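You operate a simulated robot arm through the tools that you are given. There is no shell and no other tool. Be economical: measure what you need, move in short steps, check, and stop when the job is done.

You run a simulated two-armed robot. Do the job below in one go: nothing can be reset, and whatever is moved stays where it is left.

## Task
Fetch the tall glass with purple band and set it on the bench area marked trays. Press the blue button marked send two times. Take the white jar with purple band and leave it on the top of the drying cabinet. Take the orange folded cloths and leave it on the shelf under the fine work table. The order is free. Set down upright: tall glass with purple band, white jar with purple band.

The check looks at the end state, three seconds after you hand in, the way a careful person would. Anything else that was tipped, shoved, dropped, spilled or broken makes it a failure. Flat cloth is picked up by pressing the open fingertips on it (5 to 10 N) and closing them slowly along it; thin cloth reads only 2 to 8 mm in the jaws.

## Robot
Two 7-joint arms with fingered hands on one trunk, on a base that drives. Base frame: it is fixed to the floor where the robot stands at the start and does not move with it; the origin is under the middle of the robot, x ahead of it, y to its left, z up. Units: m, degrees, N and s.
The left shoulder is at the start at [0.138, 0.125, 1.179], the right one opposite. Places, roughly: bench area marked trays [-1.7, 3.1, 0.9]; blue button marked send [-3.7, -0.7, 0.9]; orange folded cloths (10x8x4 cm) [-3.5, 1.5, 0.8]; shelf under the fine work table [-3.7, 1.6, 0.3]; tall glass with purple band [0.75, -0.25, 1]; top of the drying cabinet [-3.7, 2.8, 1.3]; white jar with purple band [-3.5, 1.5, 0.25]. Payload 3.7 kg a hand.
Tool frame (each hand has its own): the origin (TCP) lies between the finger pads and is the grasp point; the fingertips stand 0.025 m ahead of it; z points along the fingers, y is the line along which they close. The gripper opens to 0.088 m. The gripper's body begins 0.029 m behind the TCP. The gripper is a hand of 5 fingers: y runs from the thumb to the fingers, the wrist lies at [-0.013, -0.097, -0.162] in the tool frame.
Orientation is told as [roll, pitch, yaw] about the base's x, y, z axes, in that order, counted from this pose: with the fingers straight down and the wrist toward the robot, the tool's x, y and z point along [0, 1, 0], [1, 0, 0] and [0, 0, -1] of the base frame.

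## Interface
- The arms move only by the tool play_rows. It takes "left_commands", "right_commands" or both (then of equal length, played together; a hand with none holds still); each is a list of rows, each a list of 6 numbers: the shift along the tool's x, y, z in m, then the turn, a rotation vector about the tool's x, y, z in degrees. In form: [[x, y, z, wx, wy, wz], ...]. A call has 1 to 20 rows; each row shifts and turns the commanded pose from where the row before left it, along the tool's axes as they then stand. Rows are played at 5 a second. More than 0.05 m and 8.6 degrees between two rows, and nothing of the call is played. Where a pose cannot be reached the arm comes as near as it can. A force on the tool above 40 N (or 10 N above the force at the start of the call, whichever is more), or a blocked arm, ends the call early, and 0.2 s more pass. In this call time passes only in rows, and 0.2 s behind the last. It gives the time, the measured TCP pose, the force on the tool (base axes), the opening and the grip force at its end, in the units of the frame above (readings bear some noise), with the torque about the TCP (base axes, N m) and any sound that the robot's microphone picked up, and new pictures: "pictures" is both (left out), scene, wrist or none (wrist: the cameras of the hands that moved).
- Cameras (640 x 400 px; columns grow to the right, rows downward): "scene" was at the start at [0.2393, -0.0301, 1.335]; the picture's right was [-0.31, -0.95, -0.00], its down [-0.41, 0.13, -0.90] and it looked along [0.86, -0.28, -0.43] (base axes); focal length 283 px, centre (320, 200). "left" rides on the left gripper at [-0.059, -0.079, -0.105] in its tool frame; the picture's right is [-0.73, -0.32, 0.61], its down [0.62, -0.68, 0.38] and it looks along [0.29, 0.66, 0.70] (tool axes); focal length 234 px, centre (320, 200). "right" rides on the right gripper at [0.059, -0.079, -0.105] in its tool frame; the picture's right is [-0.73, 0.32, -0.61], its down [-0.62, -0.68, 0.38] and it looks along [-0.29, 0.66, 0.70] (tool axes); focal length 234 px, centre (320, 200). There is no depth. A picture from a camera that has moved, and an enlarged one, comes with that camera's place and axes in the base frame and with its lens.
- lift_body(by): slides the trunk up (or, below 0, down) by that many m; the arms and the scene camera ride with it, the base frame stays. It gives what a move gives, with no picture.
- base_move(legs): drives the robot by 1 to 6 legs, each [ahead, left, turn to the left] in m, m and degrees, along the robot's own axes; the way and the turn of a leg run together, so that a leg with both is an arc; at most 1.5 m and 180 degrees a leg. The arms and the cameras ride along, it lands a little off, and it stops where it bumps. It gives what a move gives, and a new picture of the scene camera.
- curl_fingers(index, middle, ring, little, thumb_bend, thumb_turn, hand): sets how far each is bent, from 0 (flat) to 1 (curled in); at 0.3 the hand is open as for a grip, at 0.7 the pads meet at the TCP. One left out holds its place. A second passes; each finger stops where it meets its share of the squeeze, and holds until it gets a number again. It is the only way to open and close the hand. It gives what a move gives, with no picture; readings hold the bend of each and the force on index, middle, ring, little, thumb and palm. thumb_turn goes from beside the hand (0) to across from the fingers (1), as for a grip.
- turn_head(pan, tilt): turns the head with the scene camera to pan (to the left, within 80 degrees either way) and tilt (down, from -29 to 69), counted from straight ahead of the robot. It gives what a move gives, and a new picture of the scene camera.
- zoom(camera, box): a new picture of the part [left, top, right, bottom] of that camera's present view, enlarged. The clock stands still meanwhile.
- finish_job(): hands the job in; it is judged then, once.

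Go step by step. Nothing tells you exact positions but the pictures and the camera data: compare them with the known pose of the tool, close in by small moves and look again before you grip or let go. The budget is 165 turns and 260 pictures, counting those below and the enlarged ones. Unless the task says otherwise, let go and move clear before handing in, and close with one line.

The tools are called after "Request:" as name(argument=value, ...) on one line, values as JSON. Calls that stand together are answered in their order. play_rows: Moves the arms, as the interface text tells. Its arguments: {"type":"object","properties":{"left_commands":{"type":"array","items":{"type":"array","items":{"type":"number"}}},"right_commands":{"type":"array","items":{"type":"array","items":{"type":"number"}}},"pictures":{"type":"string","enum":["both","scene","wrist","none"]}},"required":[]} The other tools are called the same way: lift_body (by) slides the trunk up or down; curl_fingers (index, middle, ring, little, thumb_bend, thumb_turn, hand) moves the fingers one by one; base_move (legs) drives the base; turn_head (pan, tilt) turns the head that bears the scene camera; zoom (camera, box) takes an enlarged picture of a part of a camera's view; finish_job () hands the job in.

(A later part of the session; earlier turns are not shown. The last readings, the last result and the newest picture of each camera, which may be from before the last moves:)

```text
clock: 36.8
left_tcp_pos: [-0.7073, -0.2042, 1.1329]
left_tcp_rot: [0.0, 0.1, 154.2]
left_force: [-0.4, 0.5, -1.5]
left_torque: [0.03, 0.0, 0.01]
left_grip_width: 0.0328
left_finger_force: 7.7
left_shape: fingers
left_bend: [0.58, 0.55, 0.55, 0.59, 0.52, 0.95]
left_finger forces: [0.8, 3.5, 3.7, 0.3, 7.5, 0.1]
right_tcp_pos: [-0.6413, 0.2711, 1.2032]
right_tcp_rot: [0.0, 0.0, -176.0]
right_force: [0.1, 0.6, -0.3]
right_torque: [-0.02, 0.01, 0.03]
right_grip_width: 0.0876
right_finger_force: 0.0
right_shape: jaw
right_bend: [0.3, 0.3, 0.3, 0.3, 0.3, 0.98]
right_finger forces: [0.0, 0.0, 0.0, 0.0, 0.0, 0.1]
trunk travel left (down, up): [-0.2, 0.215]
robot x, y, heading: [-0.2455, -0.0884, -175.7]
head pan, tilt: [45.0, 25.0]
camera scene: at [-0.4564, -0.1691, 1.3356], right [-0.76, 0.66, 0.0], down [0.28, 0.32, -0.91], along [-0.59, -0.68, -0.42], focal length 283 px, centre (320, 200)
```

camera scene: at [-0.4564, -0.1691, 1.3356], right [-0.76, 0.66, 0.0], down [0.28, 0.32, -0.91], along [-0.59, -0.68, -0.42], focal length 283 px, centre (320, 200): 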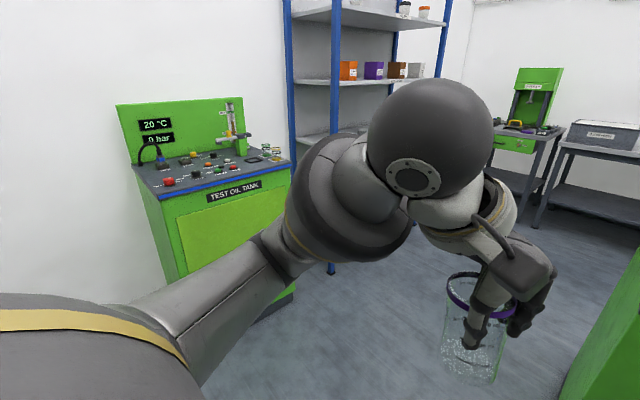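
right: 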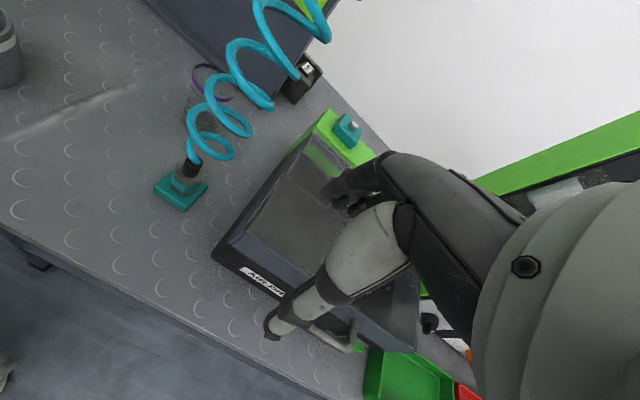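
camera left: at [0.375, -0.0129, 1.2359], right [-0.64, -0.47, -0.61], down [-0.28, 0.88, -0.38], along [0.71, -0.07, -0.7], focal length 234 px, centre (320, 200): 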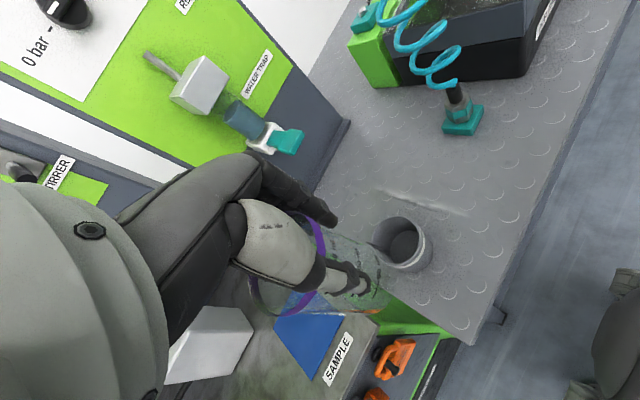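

The passage between the block (y≈-0.06) and the oil tank and shelf (y≈-1.35) is wide. I'll drive down its middle.

Request:
base_move(legs=[[0.8, 0.45, -4], [1.4, 0.05, 0]])

Request:
turn_head(pan=-60, tilt=20)

Request:
turn_head(pan=0, tilt=30)

```text
clock: 48.1
left_tcp_pos: [-2.8894, -0.6914, 1.1311]
left_tcp_rot: [0.0, 0.2, 150.2]
left_force: [-0.4, -0.3, -1.1]
left_torque: [0.01, 0.03, 0.02]
left_grip_width: 0.0326
left_finger_force: 7.8
left_shape: fingers
left_bend: [0.58, 0.55, 0.55, 0.59, 0.52, 0.95]
left_finger forces: [0.7, 3.4, 3.6, 0.4, 7.5, 0.0]
right_tcp_pos: [-2.7914, -0.2205, 1.2013]
right_tcp_rot: [0.0, 0.1, -179.7]
right_force: [-0.4, 0.3, -0.1]
right_torque: [-0.02, -0.01, -0.03]
right_grip_width: 0.0874
right_finger_force: 0.1
right_shape: jaw
right_bend: [0.3, 0.3, 0.3, 0.3, 0.3, 0.98]
right_finger forces: [0.0, 0.1, 0.1, 0.1, 0.0, 0.0]
trunk travel left (down, up): [-0.2, 0.215]
robot x, y, heading: [-2.424, -0.6051, -180.0]
head pan, tilt: [45.0, 25.0]
camera scene: at [-2.6371, -0.6713, 1.3356], right [-0.71, 0.7, 0.0], down [0.3, 0.3, -0.91], along [-0.64, -0.64, -0.42], focal length 283 px, centre (320, 200)
```

scene: 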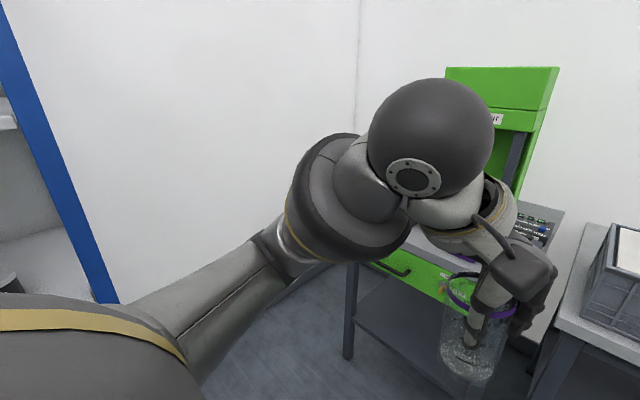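

```text
clock: 49.9
left_tcp_pos: [-2.8891, -0.6906, 1.1321]
left_tcp_rot: [0.0, 0.1, 150.3]
left_force: [0.6, 0.0, -0.6]
left_torque: [0.0, 0.0, -0.04]
left_grip_width: 0.0325
left_finger_force: 7.4
left_shape: fingers
left_bend: [0.58, 0.55, 0.55, 0.59, 0.52, 0.95]
left_finger forces: [0.7, 3.5, 3.7, 0.4, 7.4, 0.0]
right_tcp_pos: [-2.7914, -0.22, 1.2031]
right_tcp_rot: [0.0, 0.0, -179.8]
right_force: [0.6, 0.7, 0.2]
right_torque: [-0.02, -0.02, -0.04]
right_grip_width: 0.0877
right_finger_force: 0.1
right_shape: jaw
right_bend: [0.3, 0.3, 0.3, 0.3, 0.3, 0.98]
right_finger forces: [0.0, 0.0, 0.1, 0.0, 0.0, 0.0]
trunk travel left (down, up): [-0.2, 0.215]
robot x, y, heading: [-2.421, -0.604, -179.6]
head pan, tilt: [-60.0, 20.0]
camera scene: at [-2.6189, -0.5255, 1.3437], right [0.86, 0.5, 0.0], down [0.17, -0.3, -0.94], along [-0.47, 0.81, -0.34], focal length 283 px, centre (320, 200)
```

scene: 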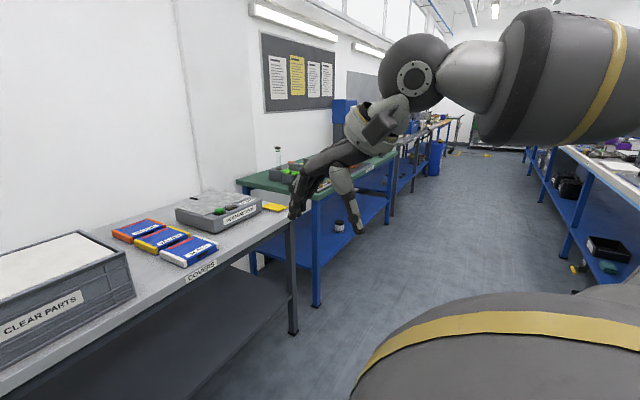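

```text
clock: 51.2
left_tcp_pos: [-2.889, -0.691, 1.1321]
left_tcp_rot: [0.0, 0.1, 150.3]
left_force: [0.1, -0.3, -0.2]
left_torque: [-0.02, 0.03, 0.01]
left_grip_width: 0.0322
left_finger_force: 7.6
left_shape: fingers
left_bend: [0.58, 0.55, 0.55, 0.59, 0.52, 0.95]
left_finger forces: [0.7, 3.4, 3.6, 0.3, 7.5, 0.1]
right_tcp_pos: [-2.7911, -0.2192, 1.2028]
right_tcp_rot: [0.0, 0.0, -179.9]
right_force: [-0.1, -0.6, -0.2]
right_torque: [-0.02, 0.01, 0.0]
right_grip_width: 0.0876
right_finger_force: 0.0
right_shape: jaw
right_bend: [0.3, 0.3, 0.3, 0.3, 0.3, 0.98]
right_finger forces: [0.1, 0.0, 0.0, 0.1, 0.1, 0.0]
trunk travel left (down, up): [-0.2, 0.215]
robot x, y, heading: [-2.4185, -0.6056, -179.9]
head pan, tilt: [0.0, 30.0]
camera scene: at [-2.6624, -0.6062, 1.3276], right [0.0, 1.0, 0.0], down [0.5, 0.0, -0.87], along [-0.87, 0.0, -0.5], focal length 283 px, centre (320, 200)
```

scene: 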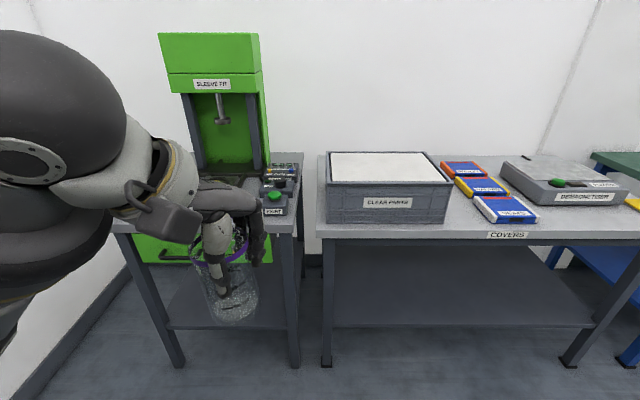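

I'm on the far side now; a small panel with buttons stands beside the green press. I'll zoom in on it.

Request:
zoom(camera="scene", box=[230, 140, 330, 240])

```text
4.00 times, centred on (280, 190) of scene
camera zoom: at [-2.6624, -0.6062, 1.3276], right [0.0, 1.0, 0.0], down [0.5, 0.0, -0.87], along [-0.87, 0.0, -0.5], focal length 1132 px, centre (480, 240)
```

zoom: 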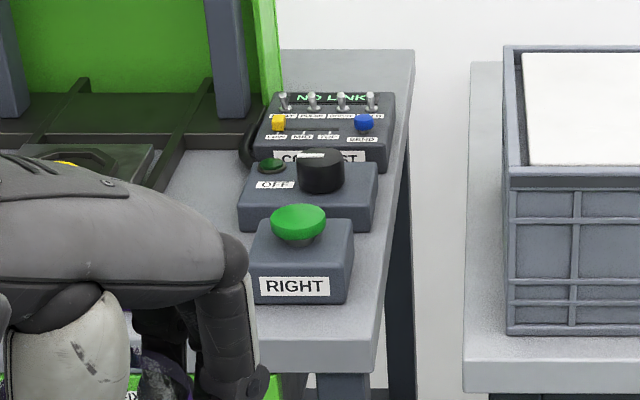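

The SEND button is the blue one on the rear box; I'll come back for it with empty hands. First the glass: I'll turn up the far aisle and look at the island.

Request:
base_move(legs=[[0, 0, -90], [1.2, 0.22, 0], [1.5, 0, 0]])

Request:
turn_head(pan=-65, tilt=25)

Request:
turn_head(pan=60, tilt=20)

```text
clock: 67.9
left_tcp_pos: [-2.6888, 2.4853, 1.1323]
left_tcp_rot: [0.0, 0.1, 59.5]
left_force: [0.4, -0.3, -0.4]
left_torque: [0.0, -0.06, 0.01]
left_grip_width: 0.0324
left_finger_force: 7.7
left_shape: fingers
left_bend: [0.59, 0.55, 0.55, 0.6, 0.53, 0.95]
left_finger forces: [0.6, 3.3, 3.5, 0.4, 6.9, 0.0]
right_tcp_pos: [-2.2173, 2.3805, 1.2034]
right_tcp_rot: [0.0, 0.1, 89.3]
right_force: [0.0, -0.3, -0.4]
right_torque: [0.0, 0.03, -0.01]
right_grip_width: 0.0877
right_finger_force: 0.2
right_shape: jaw
right_bend: [0.3, 0.3, 0.3, 0.3, 0.3, 0.98]
right_finger forces: [0.0, 0.0, 0.0, 0.1, 0.0, 0.0]
trunk travel left (down, up): [-0.2, 0.215]
robot x, y, heading: [-2.611, 2.0163, 89.1]
head pan, tilt: [0.0, 30.0]
camera scene: at [-2.605, 2.2579, 1.3276], right [1.0, -0.01, 0.0], down [-0.01, -0.5, -0.87], along [0.01, 0.87, -0.5], focal length 283 px, centre (320, 200)
```

scene: 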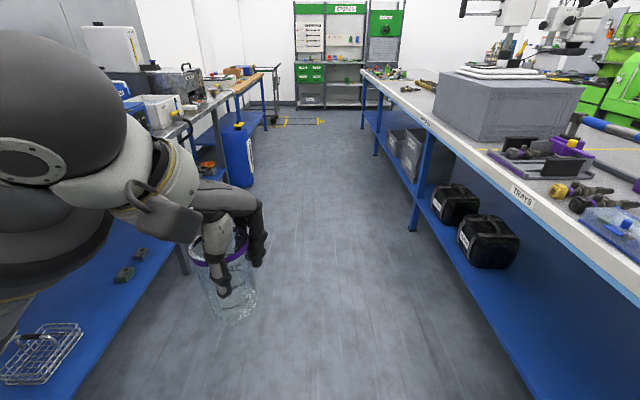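

```text
clock: 69.3
left_tcp_pos: [-2.6888, 2.4856, 1.1315]
left_tcp_rot: [-0.1, 0.1, 59.4]
left_force: [-0.8, 0.4, -0.3]
left_torque: [-0.01, 0.0, -0.02]
left_grip_width: 0.0321
left_finger_force: 7.2
left_shape: fingers
left_bend: [0.59, 0.55, 0.55, 0.6, 0.53, 0.95]
left_finger forces: [0.8, 3.4, 3.5, 0.3, 6.9, 0.1]
right_tcp_pos: [-2.2176, 2.3796, 1.2025]
right_tcp_rot: [0.1, 0.1, 89.2]
right_force: [0.1, -0.4, -0.5]
right_torque: [0.02, -0.01, 0.03]
right_grip_width: 0.0877
right_finger_force: 0.0
right_shape: jaw
right_bend: [0.3, 0.3, 0.3, 0.3, 0.3, 0.98]
right_finger forces: [0.0, 0.0, 0.0, 0.0, 0.0, 0.0]
trunk travel left (down, up): [-0.2, 0.215]
robot x, y, heading: [-2.606, 2.0174, 89.4]
head pan, tilt: [-65.0, 25.0]
camera scene: at [-2.5221, 2.2053, 1.3356], right [0.41, -0.91, 0.0], down [-0.39, -0.17, -0.91], along [0.83, 0.37, -0.42], focal length 283 px, centre (320, 200)
```

scene: 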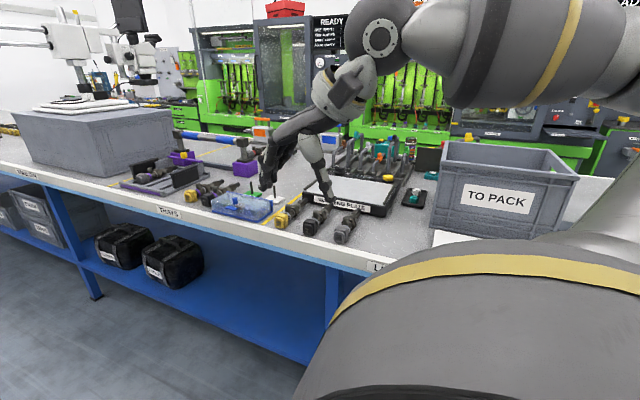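

```text
clock: 71.3
left_tcp_pos: [-2.6877, 2.4858, 1.13]
left_tcp_rot: [0.1, 0.1, 59.3]
left_force: [0.2, 0.1, -1.3]
left_torque: [0.0, 0.0, -0.02]
left_grip_width: 0.0324
left_finger_force: 7.3
left_shape: fingers
left_bend: [0.59, 0.55, 0.55, 0.6, 0.53, 0.95]
left_finger forces: [0.6, 3.3, 3.5, 0.3, 6.9, 0.0]
right_tcp_pos: [-2.2196, 2.3806, 1.2016]
right_tcp_rot: [-0.1, 0.0, 89.2]
right_force: [1.0, 0.0, 0.5]
right_torque: [0.0, 0.05, -0.01]
right_grip_width: 0.0877
right_finger_force: 0.2
right_shape: jaw
right_bend: [0.3, 0.3, 0.3, 0.3, 0.3, 0.98]
right_finger forces: [0.0, 0.0, 0.1, 0.0, 0.1, 0.1]
trunk travel left (down, up): [-0.2, 0.215]
robot x, y, heading: [-2.609, 2.017, 89.2]
head pan, tilt: [60.0, 20.0]
camera scene: at [-2.6861, 2.2149, 1.3437], right [0.51, 0.86, 0.0], down [0.29, -0.17, -0.94], along [-0.81, 0.48, -0.34], focal length 283 px, centre (320, 200)
```

scene: 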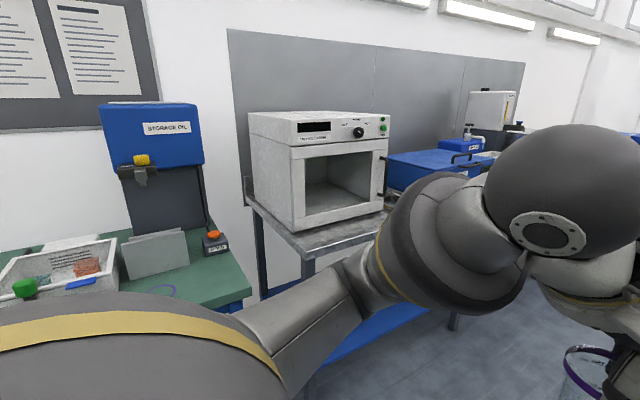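

The TRAYS label is on the island edge at about (-1.96, 3.01). I'll move up the aisle to face it and look closely.

Request:
base_move(legs=[[0.75, 0, 0], [0, 0, -89]])

Request:
turn_head(pan=0, tilt=40)

```text
clock: 79.2
left_tcp_pos: [-2.1404, 2.8504, 1.1332]
left_tcp_rot: [0.0, 0.0, -29.7]
left_force: [-0.5, 0.9, -0.7]
left_torque: [0.0, 0.01, 0.0]
left_grip_width: 0.032
left_finger_force: 7.3
left_shape: fingers
left_bend: [0.59, 0.55, 0.55, 0.6, 0.53, 0.95]
left_finger forces: [0.6, 3.3, 3.4, 0.2, 6.7, 0.0]
right_tcp_pos: [-2.2375, 2.3793, 1.2029]
right_tcp_rot: [0.1, 0.0, 0.2]
right_force: [-1.4, -0.3, -0.3]
right_torque: [0.0, 0.06, -0.01]
right_grip_width: 0.0877
right_finger_force: 0.0
right_shape: jaw
right_bend: [0.3, 0.3, 0.3, 0.3, 0.3, 0.98]
right_finger forces: [0.1, 0.1, 0.0, 0.0, 0.0, 0.0]
trunk travel left (down, up): [-0.2, 0.215]
robot x, y, heading: [-2.6031, 2.7672, 0.3]
head pan, tilt: [60.0, 20.0]
camera scene: at [-2.4075, 2.8441, 1.3437], right [0.87, -0.5, 0.0], down [-0.17, -0.3, -0.94], along [0.47, 0.82, -0.34], focal length 283 px, centre (320, 200)
```

scene: 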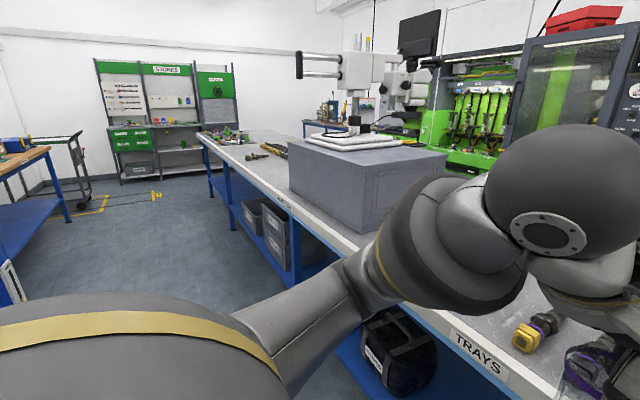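

```text
clock: 80.5
left_tcp_pos: [-2.1388, 2.8498, 1.1309]
left_tcp_rot: [0.0, 0.1, -29.7]
left_force: [-0.2, 0.2, -0.6]
left_torque: [-0.02, 0.0, 0.02]
left_grip_width: 0.0316
left_finger_force: 7.3
left_shape: fingers
left_bend: [0.59, 0.55, 0.55, 0.6, 0.53, 0.95]
left_finger forces: [0.7, 3.3, 3.3, 0.2, 6.7, 0.1]
right_tcp_pos: [-2.2374, 2.3794, 1.202]
right_tcp_rot: [-0.1, 0.0, 0.3]
right_force: [0.3, 0.0, 0.0]
right_torque: [-0.05, 0.01, 0.01]
right_grip_width: 0.0878
right_finger_force: 0.0
right_shape: jaw
right_bend: [0.3, 0.3, 0.3, 0.3, 0.3, 0.98]
right_finger forces: [0.0, 0.0, 0.1, 0.0, 0.1, 0.0]
trunk travel left (down, up): [-0.2, 0.215]
robot x, y, heading: [-2.6053, 2.7638, 0.3]
head pan, tilt: [0.0, 40.0]
camera scene: at [-2.3687, 2.7638, 1.3123], right [0.0, -1.0, 0.0], down [-0.64, 0.0, -0.77], along [0.77, 0.0, -0.64], focal length 283 px, centre (320, 200)
```

scene: 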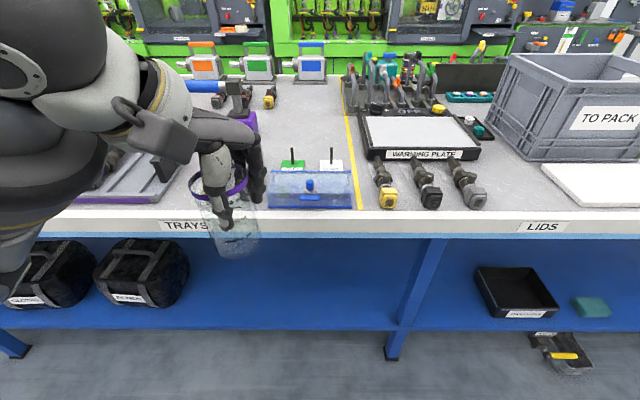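

The free places on TRAYS are left of the yellow line, but my hand hides some of them. I'll check the view from the left wrist camera.

Request:
zoom(camera="left", box=[0, 0, 640, 400])

Request:
zoom(camera="scene", box=[60, 60, 380, 260])

```text
1.00 times, centred on (320, 200) of left (not enlarged: the box is as wide or as high as the picture)
camera zoom: at [-2.2373, 2.8381, 1.2358], right [-0.64, -0.47, -0.61], down [-0.28, 0.88, -0.38], along [0.71, -0.07, -0.7], focal length 234 px, centre (320, 200)
```

zoom: 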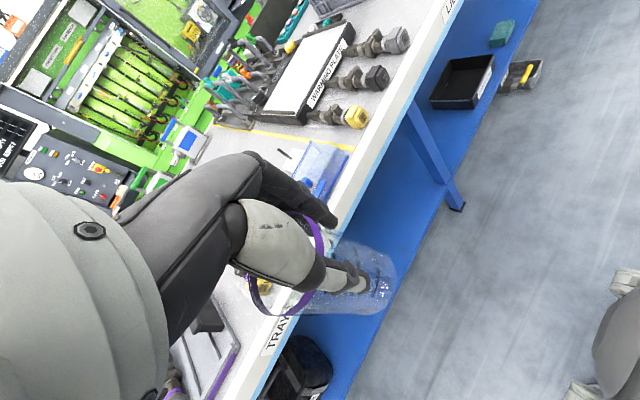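

```text
2.00 times, centred on (220, 160) of scene
camera zoom: at [-2.3687, 2.7638, 1.3123], right [0.0, -1.0, 0.0], down [-0.64, 0.0, -0.77], along [0.77, 0.0, -0.64], focal length 566 px, centre (520, 280)
```

zoom: 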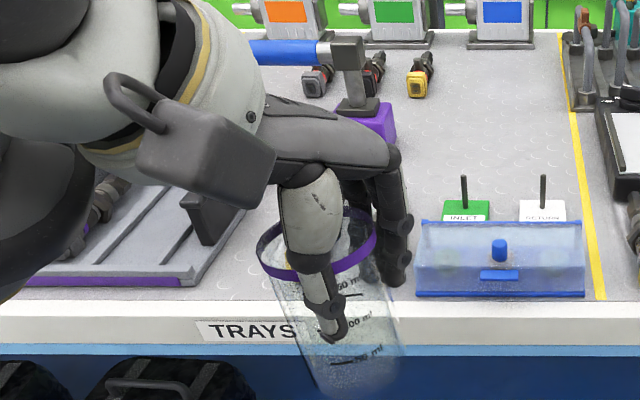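

The front edge has some connectors hidden behind my hand. I'll move forward, shift the arm to the left and look down at the area.

Request:
base_move(legs=[[0.17, 0, 0]])

Request:
play_rows(left_commands=[[0.04, -0.02, -0.01, 0, 0, 0], [0.04, -0.02, -0.01, 0, 0, 0], [0.04, -0.02, -0.01, 0, 0, 0], [0.04, -0.02, -0.01, 0, 0, 0]])

Request:
turn_head(pan=0, tilt=50)

```text
clock: 82.0
left_tcp_pos: [-1.967, 2.8495, 1.1313]
left_tcp_rot: [0.0, 0.1, -29.8]
left_force: [0.1, 0.6, -0.1]
left_torque: [-0.01, -0.02, 0.02]
left_grip_width: 0.032
left_finger_force: 7.4
left_shape: fingers
left_bend: [0.59, 0.55, 0.55, 0.6, 0.53, 0.95]
left_finger forces: [0.8, 3.3, 3.4, 0.1, 6.6, 0.0]
right_tcp_pos: [-2.0638, 2.3797, 1.2025]
right_tcp_rot: [-0.1, 0.1, 0.1]
right_force: [-0.1, 1.3, 0.1]
right_torque: [0.0, 0.02, 0.0]
right_grip_width: 0.0877
right_finger_force: 0.1
right_shape: jaw
right_bend: [0.3, 0.3, 0.3, 0.3, 0.3, 0.98]
right_finger forces: [0.0, 0.0, 0.0, 0.0, 0.1, 0.1]
trunk travel left (down, up): [-0.2, 0.215]
robot x, y, heading: [-2.4339, 2.7617, 0.0]
head pan, tilt: [0.0, 40.0]
camera scene: at [-2.1948, 2.7639, 1.3122], right [0.0, -1.0, 0.0], down [-0.64, 0.0, -0.77], along [0.77, 0.0, -0.64], focal length 283 px, centre (320, 200)
```

scene: 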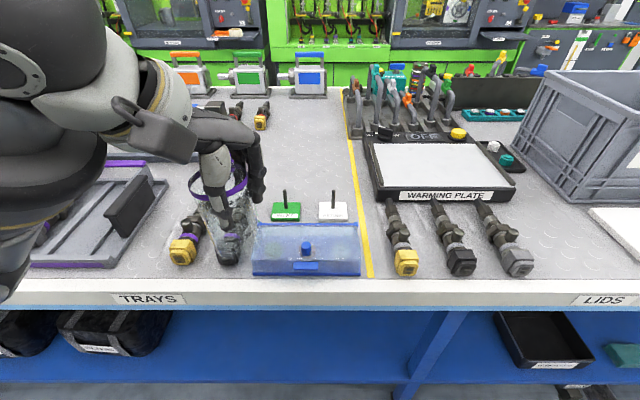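

```text
clock: 83.0
left_tcp_pos: [-1.9587, 3.0293, 1.1726]
left_tcp_rot: [-0.1, 0.0, -29.7]
left_force: [-0.9, -0.3, -0.6]
left_torque: [-0.02, 0.0, -0.02]
left_grip_width: 0.0315
left_finger_force: 6.5
left_shape: fingers
left_bend: [0.59, 0.55, 0.55, 0.6, 0.53, 0.95]
left_finger forces: [0.6, 3.3, 3.4, 0.2, 6.5, 0.0]
right_tcp_pos: [-2.0651, 2.3795, 1.2024]
right_tcp_rot: [0.0, 0.1, 0.1]
right_force: [-0.3, -0.7, -0.2]
right_torque: [0.01, 0.04, 0.01]
right_grip_width: 0.088
right_finger_force: 0.1
right_shape: jaw
right_bend: [0.3, 0.3, 0.3, 0.3, 0.3, 0.98]
right_finger forces: [0.0, 0.1, 0.0, 0.0, 0.0, 0.0]
trunk travel left (down, up): [-0.2, 0.215]
robot x, y, heading: [-2.4322, 2.7614, 0.2]
head pan, tilt: [0.0, 40.0]
camera scene: at [-2.1962, 2.7644, 1.3125], right [0.0, -1.0, 0.0], down [-0.64, 0.0, -0.77], along [0.77, 0.0, -0.64], focal length 283 px, centre (320, 200)
camera left: at [-2.0566, 3.0166, 1.2764], right [-0.64, -0.47, -0.61], down [-0.28, 0.88, -0.38], along [0.71, -0.07, -0.7], focal length 234 px, centre (320, 200)
```

scene: 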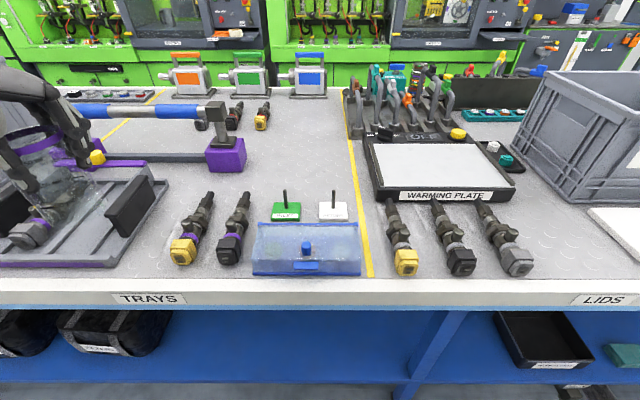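
left: 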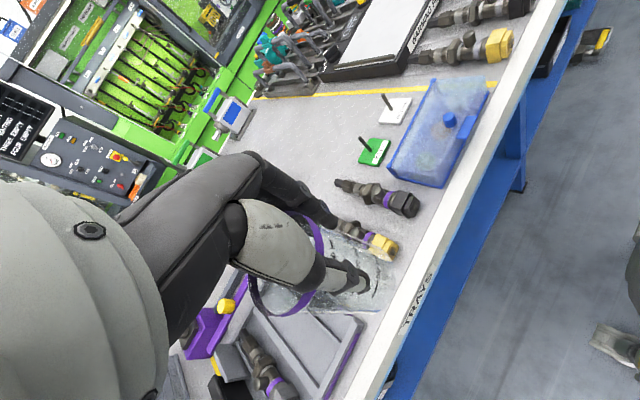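

```text
clock: 83.7
left_tcp_pos: [-1.9596, 3.028, 1.1719]
left_tcp_rot: [0.0, 0.1, -29.8]
left_force: [-0.6, -0.2, -1.1]
left_torque: [-0.01, 0.05, -0.04]
left_grip_width: 0.0317
left_finger_force: 7.4
left_shape: fingers
left_bend: [0.59, 0.55, 0.55, 0.6, 0.53, 0.95]
left_finger forces: [0.6, 3.3, 3.5, 0.2, 6.5, 0.0]
right_tcp_pos: [-2.0646, 2.3798, 1.2037]
right_tcp_rot: [0.0, 0.0, 0.1]
right_force: [0.0, -0.5, 0.2]
right_torque: [0.0, 0.01, 0.02]
right_grip_width: 0.0881
right_finger_force: 0.0
right_shape: jaw
right_bend: [0.3, 0.3, 0.3, 0.3, 0.3, 0.98]
right_finger forces: [0.1, 0.0, 0.1, 0.1, 0.0, 0.0]
trunk travel left (down, up): [-0.2, 0.215]
robot x, y, heading: [-2.4323, 2.7667, -0.1]
head pan, tilt: [0.0, 50.0]
camera scene: at [-2.2034, 2.764, 1.2981], right [0.0, -1.0, 0.0], down [-0.77, 0.0, -0.64], along [0.64, 0.0, -0.77], focal length 283 px, centre (320, 200)
```

scene: 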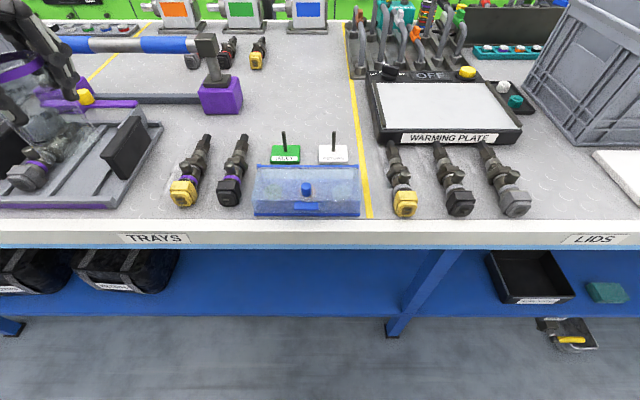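

There is clear bench behind the blue box, around (-1.62, 2.82). I'll inch closer, square the hand and reach out there high up.

Request:
base_move(legs=[[0.07, 0, 0]])

Request:
play_rows(left_commands=[[0, 0, 0, 0, 0, -7.5], [0, 0, 0, 0, 0, -7.5], [0, 0, 0, 0, 0, -7.5], [0, 0, 0, 0, 0, -7.5], [-0.0297, 0.039, 0, 0, 0, 0], [-0.0297, 0.039, 0, 0, 0, 0], [-0.0297, 0.039, 0, 0, 0, 0], [-0.0297, 0.039, 0, 0, 0, 0], [-0.0297, 0.039, 0, 0, 0, 0], [-0.0297, 0.039, 0, 0, 0, 0], [-0.0297, 0.039, 0, 0, 0, 0]])

```text
clock: 84.7
left_tcp_pos: [-1.8888, 3.0281, 1.1715]
left_tcp_rot: [0.1, 0.1, -29.8]
left_force: [1.0, 0.8, -0.9]
left_torque: [-0.02, 0.03, -0.02]
left_grip_width: 0.0314
left_finger_force: 7.2
left_shape: fingers
left_bend: [0.59, 0.55, 0.55, 0.6, 0.53, 0.95]
left_finger forces: [0.7, 3.3, 3.4, 0.2, 6.5, 0.0]
right_tcp_pos: [-1.9947, 2.3799, 1.2025]
right_tcp_rot: [0.0, 0.2, 0.2]
right_force: [0.2, -0.6, 0.9]
right_torque: [-0.02, 0.01, 0.01]
right_grip_width: 0.0876
right_finger_force: 0.0
right_shape: jaw
right_bend: [0.3, 0.3, 0.3, 0.3, 0.3, 0.98]
right_finger forces: [0.0, 0.0, 0.0, 0.0, 0.0, 0.0]
trunk travel left (down, up): [-0.2, 0.215]
robot x, y, heading: [-2.3637, 2.7682, 0.0]
head pan, tilt: [0.0, 50.0]
camera scene: at [-2.1336, 2.764, 1.298], right [0.0, -1.0, 0.0], down [-0.77, 0.0, -0.64], along [0.64, 0.0, -0.77], focal length 283 px, centre (320, 200)
```

scene: 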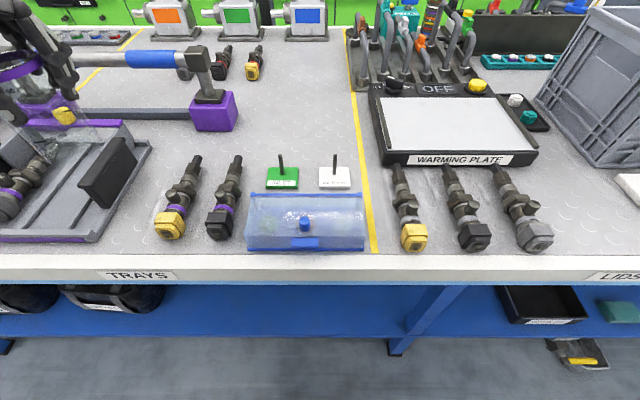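

```text
clock: 87.1
left_tcp_pos: [-1.6152, 2.8157, 1.172]
left_tcp_rot: [0.1, 0.1, 0.2]
left_force: [0.6, -0.1, -1.5]
left_torque: [-0.03, 0.0, 0.02]
left_grip_width: 0.031
left_finger_force: 7.2
left_shape: fingers
left_bend: [0.59, 0.55, 0.55, 0.6, 0.53, 0.95]
left_finger forces: [0.6, 3.2, 3.4, 0.2, 6.3, 0.0]
right_tcp_pos: [-1.995, 2.3777, 1.2031]
right_tcp_rot: [0.1, 0.0, 0.0]
right_force: [0.1, -0.6, 0.1]
right_torque: [0.01, 0.0, 0.0]
right_grip_width: 0.0876
right_finger_force: 0.1
right_shape: jaw
right_bend: [0.3, 0.3, 0.3, 0.3, 0.3, 0.98]
right_finger forces: [0.0, 0.0, 0.0, 0.0, 0.0, 0.1]
trunk travel left (down, up): [-0.2, 0.215]
robot x, y, heading: [-2.3636, 2.7656, 0.0]
head pan, tilt: [0.0, 50.0]
camera scene: at [-2.134, 2.7626, 1.298], right [0.0, -1.0, 0.0], down [-0.77, 0.0, -0.64], along [0.64, 0.0, -0.77], focal length 283 px, centre (320, 200)
camera left: at [-1.6942, 2.7559, 1.2771], right [-0.32, -0.73, -0.61], down [-0.68, 0.62, -0.38], along [0.65, 0.29, -0.7], focal length 234 px, centre (320, 200)
```

scene: 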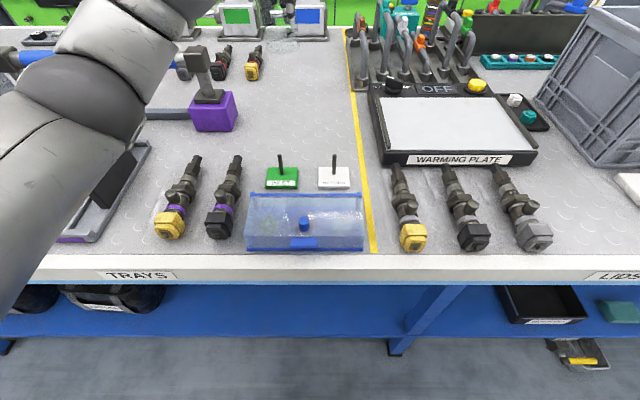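
left: 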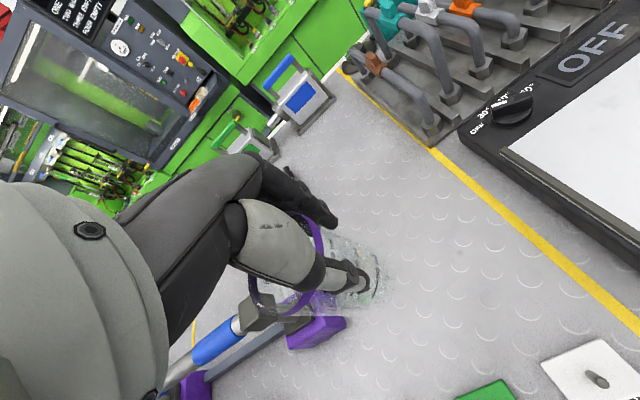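

The reach works and the landing spot is clear of everything. I'll lower and check.

Request:
turn_head(pan=0, tilt=32)

Request:
play_rows(left_commands=[[0, 0, 0.04, 0, 0, 0], [0, 0, 0.04, 0, 0, 0], [0, 0, 0.04, 0, 0, 0], [0, 0, 0.04, 0, 0, 0]])

Request:
zoom(camera="scene", box=[200, 40, 400, 165])

```text
clock: 87.9
left_tcp_pos: [-1.6183, 2.8174, 1.1726]
left_tcp_rot: [0.0, 0.1, 0.2]
left_force: [0.7, 0.1, -1.0]
left_torque: [-0.02, -0.01, 0.0]
left_grip_width: 0.0309
left_finger_force: 6.5
left_shape: fingers
left_bend: [0.59, 0.55, 0.55, 0.6, 0.53, 0.95]
left_finger forces: [0.6, 3.2, 3.4, 0.2, 6.3, 0.0]
right_tcp_pos: [-1.9947, 2.3793, 1.2031]
right_tcp_rot: [-0.1, 0.0, 0.1]
right_force: [-0.1, -0.1, 0.3]
right_torque: [-0.01, 0.02, 0.01]
right_grip_width: 0.0879
right_finger_force: 0.0
right_shape: jaw
right_bend: [0.3, 0.3, 0.3, 0.3, 0.3, 0.98]
right_finger forces: [0.1, 0.0, 0.1, 0.0, 0.0, 0.1]
trunk travel left (down, up): [-0.2, 0.215]
robot x, y, heading: [-2.3653, 2.7624, -0.1]
head pan, tilt: [0.0, 32.0]
camera scene: at [-2.1218, 2.7639, 1.3244], right [0.0, -1.0, 0.0], down [-0.53, 0.0, -0.85], along [0.85, 0.0, -0.53], focal length 283 px, centre (320, 200)
```

scene: 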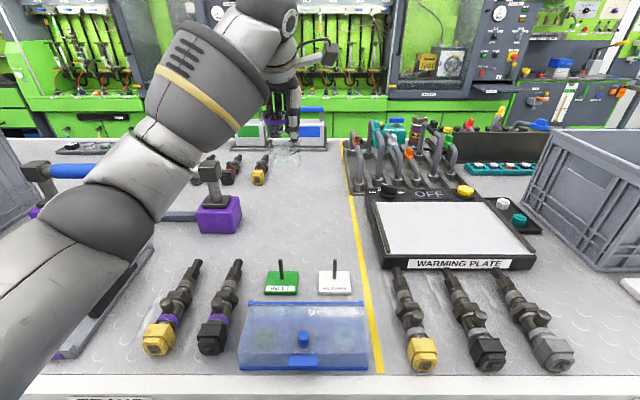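

```text
clock: 88.9
left_tcp_pos: [-1.6142, 2.8243, 1.0122]
left_tcp_rot: [0.1, 0.1, 0.1]
left_force: [1.2, -0.8, 0.3]
left_torque: [0.02, 0.01, 0.01]
left_grip_width: 0.0311
left_finger_force: 7.0
left_shape: fingers
left_bend: [0.59, 0.55, 0.55, 0.6, 0.53, 0.95]
left_finger forces: [0.6, 3.2, 3.4, 0.2, 6.2, 0.0]
right_tcp_pos: [-1.9932, 2.3797, 1.2032]
right_tcp_rot: [0.0, 0.1, 0.1]
right_force: [0.4, 0.1, -0.1]
right_torque: [0.03, -0.03, -0.03]
right_grip_width: 0.0877
right_finger_force: 0.0
right_shape: jaw
right_bend: [0.3, 0.3, 0.3, 0.3, 0.3, 0.98]
right_finger forces: [0.0, 0.0, 0.0, 0.0, 0.1, 0.0]
trunk travel left (down, up): [-0.2, 0.215]
robot x, y, heading: [-2.3635, 2.7697, -0.1]
head pan, tilt: [0.0, 32.0]
camera scene: at [-2.1213, 2.764, 1.3243], right [0.0, -1.0, 0.0], down [-0.53, 0.0, -0.85], along [0.85, 0.0, -0.53], focal length 283 px, centre (320, 200)
camera left: at [-1.6928, 2.7645, 1.1165], right [-0.32, -0.73, -0.61], down [-0.68, 0.62, -0.38], along [0.65, 0.29, -0.7], focal length 234 px, centre (320, 200)
```

scene: 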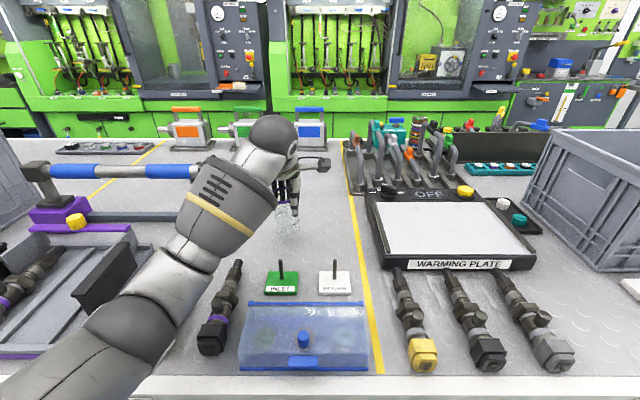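
left: 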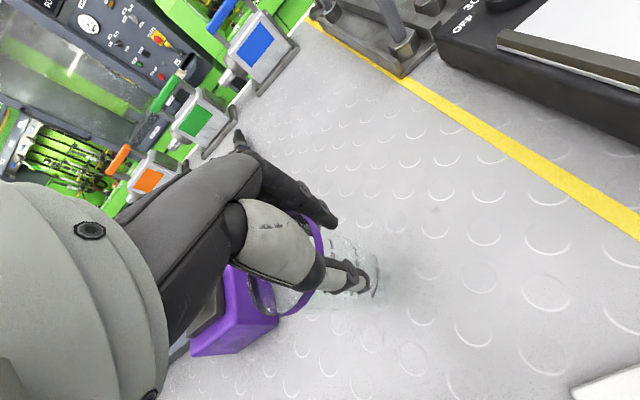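

```text
3.20 times, centred on (300, 102) of scene
camera zoom: at [-2.1213, 2.764, 1.3243], right [0.0, -1.0, 0.0], down [-0.53, 0.0, -0.85], along [0.85, 0.0, -0.53], focal length 905 px, centre (384, 512)
```

zoom: 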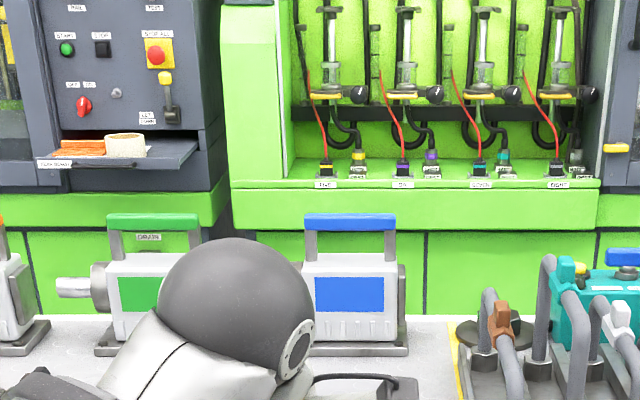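

The glass is clear of the purple clamp. I'll lower in small steps until it touches.

Request:
play_rows(left_commands=[[0, 0, 0.015, 0, 0, 0], [0, 0, 0.015, 0, 0, 0], [0, 0, 0.01, 0, 0, 0]], pictures="wrist")

Request:
zoom(camera="scene", box=[220, 140, 380, 260])

```text
clock: 89.7
left_tcp_pos: [-1.6147, 2.8211, 0.9753]
left_tcp_rot: [-0.1, -0.4, 0.1]
left_force: [2.1, -5.3, 12.3]
left_torque: [0.09, -0.17, -0.03]
left_grip_width: 0.0299
left_finger_force: 9.3
left_shape: fingers
left_bend: [0.59, 0.55, 0.55, 0.59, 0.54, 0.95]
left_finger forces: [0.6, 4.0, 4.1, 0.9, 9.6, 0.1]
right_tcp_pos: [-1.9976, 2.3799, 1.2038]
right_tcp_rot: [0.1, -0.3, 0.1]
right_force: [-0.5, -0.6, 0.2]
right_torque: [0.03, -0.01, 0.03]
right_grip_width: 0.0875
right_finger_force: 0.1
right_shape: jaw
right_bend: [0.3, 0.3, 0.3, 0.3, 0.3, 0.98]
right_finger forces: [0.0, 0.1, 0.0, 0.0, 0.0, 0.0]
trunk travel left (down, up): [-0.2, 0.215]
robot x, y, heading: [-2.3605, 2.7656, 0.1]
head pan, tilt: [0.0, 32.0]
camera left: at [-1.695, 2.761, 1.0796], right [-0.32, -0.73, -0.61], down [-0.68, 0.62, -0.39], along [0.66, 0.29, -0.69], focal length 234 px, centre (320, 200)
```

left: 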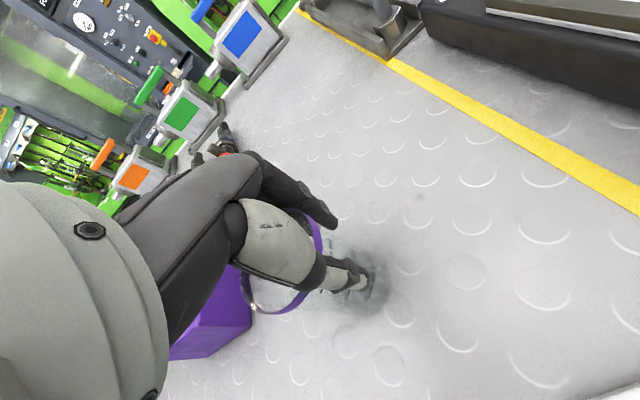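

```text
3.33 times, centred on (300, 200) of scene
camera zoom: at [-2.1245, 2.763, 1.3255], right [0.0, -1.0, 0.0], down [-0.53, 0.0, -0.85], along [0.85, 0.0, -0.53], focal length 943 px, centre (387, 200)
```

zoom: 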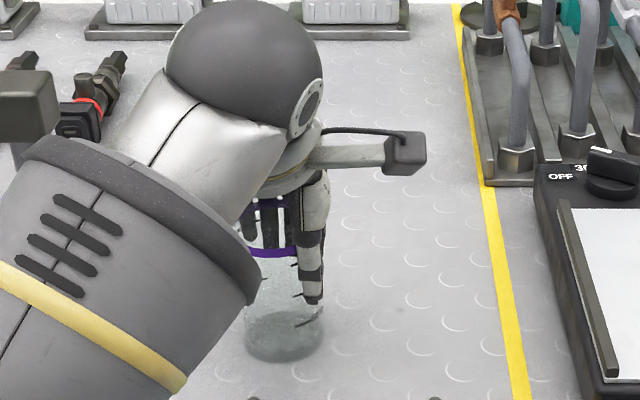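

It's in contact (12 N). I'll relieve the pressure slightly and open gently.

Request:
play_rows(left_commands=[[0, 0, -0.003, 0, 0, 0]], pictures="none")

Request:
curl_fingers(hand="left", index=0.48, middle=0.49, ring=0.49, little=0.48, thumb_bend=0.49)

Request:
zoom(camera="left", box=[200, 150, 440, 350])

Request:
zoom(camera="scene", box=[220, 140, 380, 260])

```text
clock: 90.1
left_tcp_pos: [-1.6139, 2.8212, 0.9746]
left_tcp_rot: [0.1, 0.0, 0.2]
left_force: [2.4, -4.9, 8.5]
left_torque: [0.02, -0.17, -0.11]
left_grip_width: 0.0302
left_finger_force: 9.9
left_shape: fingers
left_bend: [0.59, 0.55, 0.55, 0.59, 0.55, 0.94]
left_finger forces: [0.9, 4.9, 4.2, 1.0, 9.0, 0.0]
right_tcp_pos: [-1.9964, 2.3779, 1.2018]
right_tcp_rot: [0.0, 0.0, 0.1]
right_force: [-0.4, 0.1, 0.3]
right_torque: [-0.02, 0.03, 0.0]
right_grip_width: 0.0877
right_finger_force: 0.0
right_shape: jaw
right_bend: [0.3, 0.3, 0.3, 0.3, 0.3, 0.98]
right_finger forces: [0.0, 0.0, 0.0, 0.1, 0.0, 0.0]
trunk travel left (down, up): [-0.2, 0.215]
robot x, y, heading: [-2.3649, 2.7627, 0.2]
head pan, tilt: [0.0, 32.0]
```

```text
clock: 91.1
left_tcp_pos: [-1.6144, 2.8223, 0.9748]
left_tcp_rot: [0.1, 0.1, 0.2]
left_force: [-0.1, -0.2, -0.1]
left_torque: [-0.04, 0.0, 0.03]
left_grip_width: 0.0452
left_finger_force: 0.1
left_shape: fingers
left_bend: [0.48, 0.49, 0.49, 0.48, 0.49, 0.97]
left_finger forces: [0.0, 0.0, 0.0, 0.1, 0.3, 0.0]
right_tcp_pos: [-1.9951, 2.3784, 1.2039]
right_tcp_rot: [0.1, 0.0, 0.1]
right_force: [0.3, 0.3, 0.3]
right_torque: [0.01, -0.05, 0.03]
right_grip_width: 0.0877
right_finger_force: 0.0
right_shape: jaw
right_bend: [0.3, 0.3, 0.3, 0.3, 0.3, 0.98]
right_finger forces: [0.1, 0.1, 0.1, 0.0, 0.0, 0.0]
trunk travel left (down, up): [-0.2, 0.215]
robot x, y, heading: [-2.3645, 2.7643, 0.2]
head pan, tilt: [0.0, 32.0]
```

```text
2.00 times, centred on (320, 250) of left
camera zoom: at [-1.6934, 2.7627, 1.0781], right [-0.32, -0.73, -0.61], down [-0.68, 0.62, -0.38], along [0.65, 0.29, -0.7], focal length 468 px, centre (320, 100)
```

zoom: 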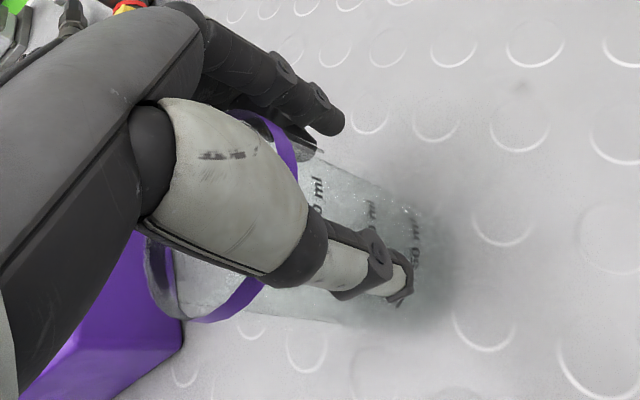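

```text
3.33 times, centred on (300, 200) of scene
camera zoom: at [-2.1219, 2.764, 1.3245], right [0.0, -1.0, 0.0], down [-0.53, 0.0, -0.85], along [0.85, 0.0, -0.53], focal length 943 px, centre (387, 200)
```

zoom: 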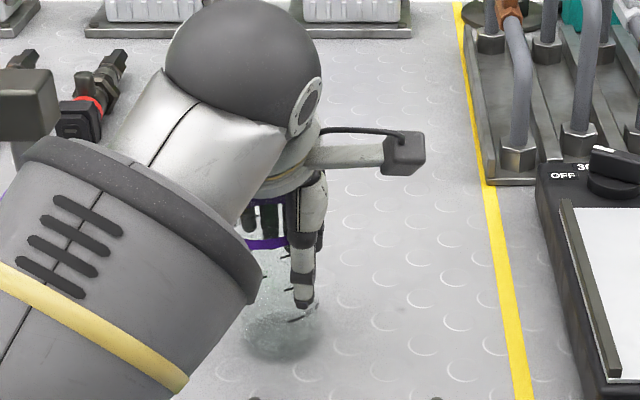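

It's free and standing. I'll open fully and rise straight up.

Request:
curl_fingers(hand="left", index=0.3, middle=0.3, ring=0.3, little=0.3, thumb_bend=0.3)

Request:
play_rows(left_commands=[[0, 0, -0.01, 0, 0, 0], [0, 0, -0.015, 0, 0, 0], [0, 0, -0.02, 0, 0, 0], [0, 0, -0.03, 0, 0, 0], [0, 0, -0.04, 0, 0, 0], [0, 0, -0.04, 0, 0, 0]])

```text
clock: 92.1
left_tcp_pos: [-1.6144, 2.8222, 0.9736]
left_tcp_rot: [0.0, 0.2, 0.2]
left_force: [-0.7, 0.1, -0.2]
left_torque: [0.01, 0.0, -0.01]
left_grip_width: 0.0845
left_finger_force: 0.5
left_shape: fingers
left_bend: [0.3, 0.3, 0.3, 0.3, 0.3, 0.97]
left_finger forces: [0.0, 0.0, 0.0, 0.0, 0.1, 0.0]
right_tcp_pos: [-1.9945, 2.3796, 1.2031]
right_tcp_rot: [0.1, -0.1, 0.2]
right_force: [0.1, 0.0, 0.5]
right_torque: [-0.02, 0.03, 0.0]
right_grip_width: 0.0879
right_finger_force: 0.1
right_shape: jaw
right_bend: [0.3, 0.3, 0.3, 0.3, 0.3, 0.98]
right_finger forces: [0.0, 0.0, 0.1, 0.0, 0.0, 0.0]
trunk travel left (down, up): [-0.2, 0.215]
robot x, y, heading: [-2.3645, 2.7655, 0.2]
head pan, tilt: [0.0, 32.0]
```

```text
clock: 93.5
left_tcp_pos: [-1.6136, 2.8238, 1.1259]
left_tcp_rot: [0.0, 0.1, 0.2]
left_force: [0.1, 0.6, 0.2]
left_torque: [0.04, -0.01, 0.0]
left_grip_width: 0.0848
left_finger_force: 0.0
left_shape: fingers
left_bend: [0.3, 0.3, 0.3, 0.3, 0.3, 0.97]
left_finger forces: [0.1, 0.0, 0.1, 0.0, 0.0, 0.0]
right_tcp_pos: [-1.995, 2.3789, 1.2025]
right_tcp_rot: [0.0, 0.0, 0.2]
right_force: [-0.2, 0.7, 0.7]
right_torque: [0.0, -0.01, 0.0]
right_grip_width: 0.0877
right_finger_force: 0.0
right_shape: jaw
right_bend: [0.3, 0.3, 0.3, 0.3, 0.3, 0.98]
right_finger forces: [0.0, 0.1, 0.1, 0.1, 0.1, 0.0]
trunk travel left (down, up): [-0.2, 0.215]
robot x, y, heading: [-2.3646, 2.7657, 0.2]
head pan, tilt: [0.0, 32.0]
camera scene: at [-2.1226, 2.7638, 1.3247], right [0.0, -1.0, 0.0], down [-0.53, 0.0, -0.85], along [0.85, 0.0, -0.53], focal length 283 px, centre (320, 200)
camera left: at [-1.6939, 2.764, 1.2299], right [-0.32, -0.73, -0.61], down [-0.68, 0.62, -0.38], along [0.65, 0.29, -0.7], focal length 234 px, centre (320, 200)
```

scene: 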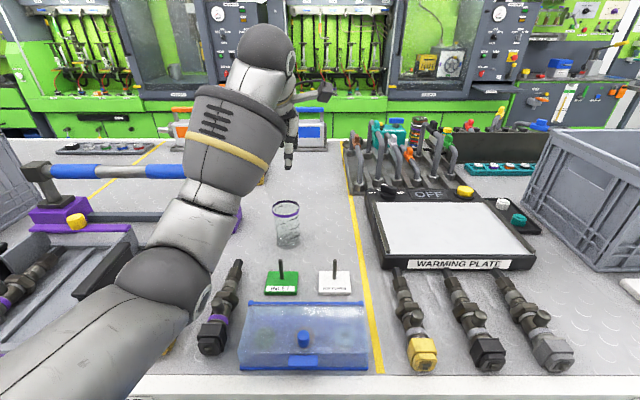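
left: 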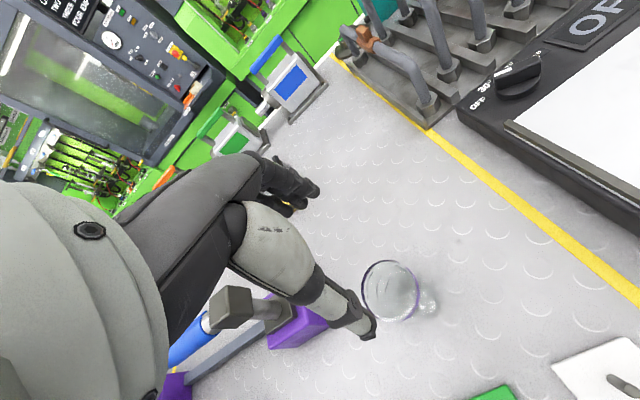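

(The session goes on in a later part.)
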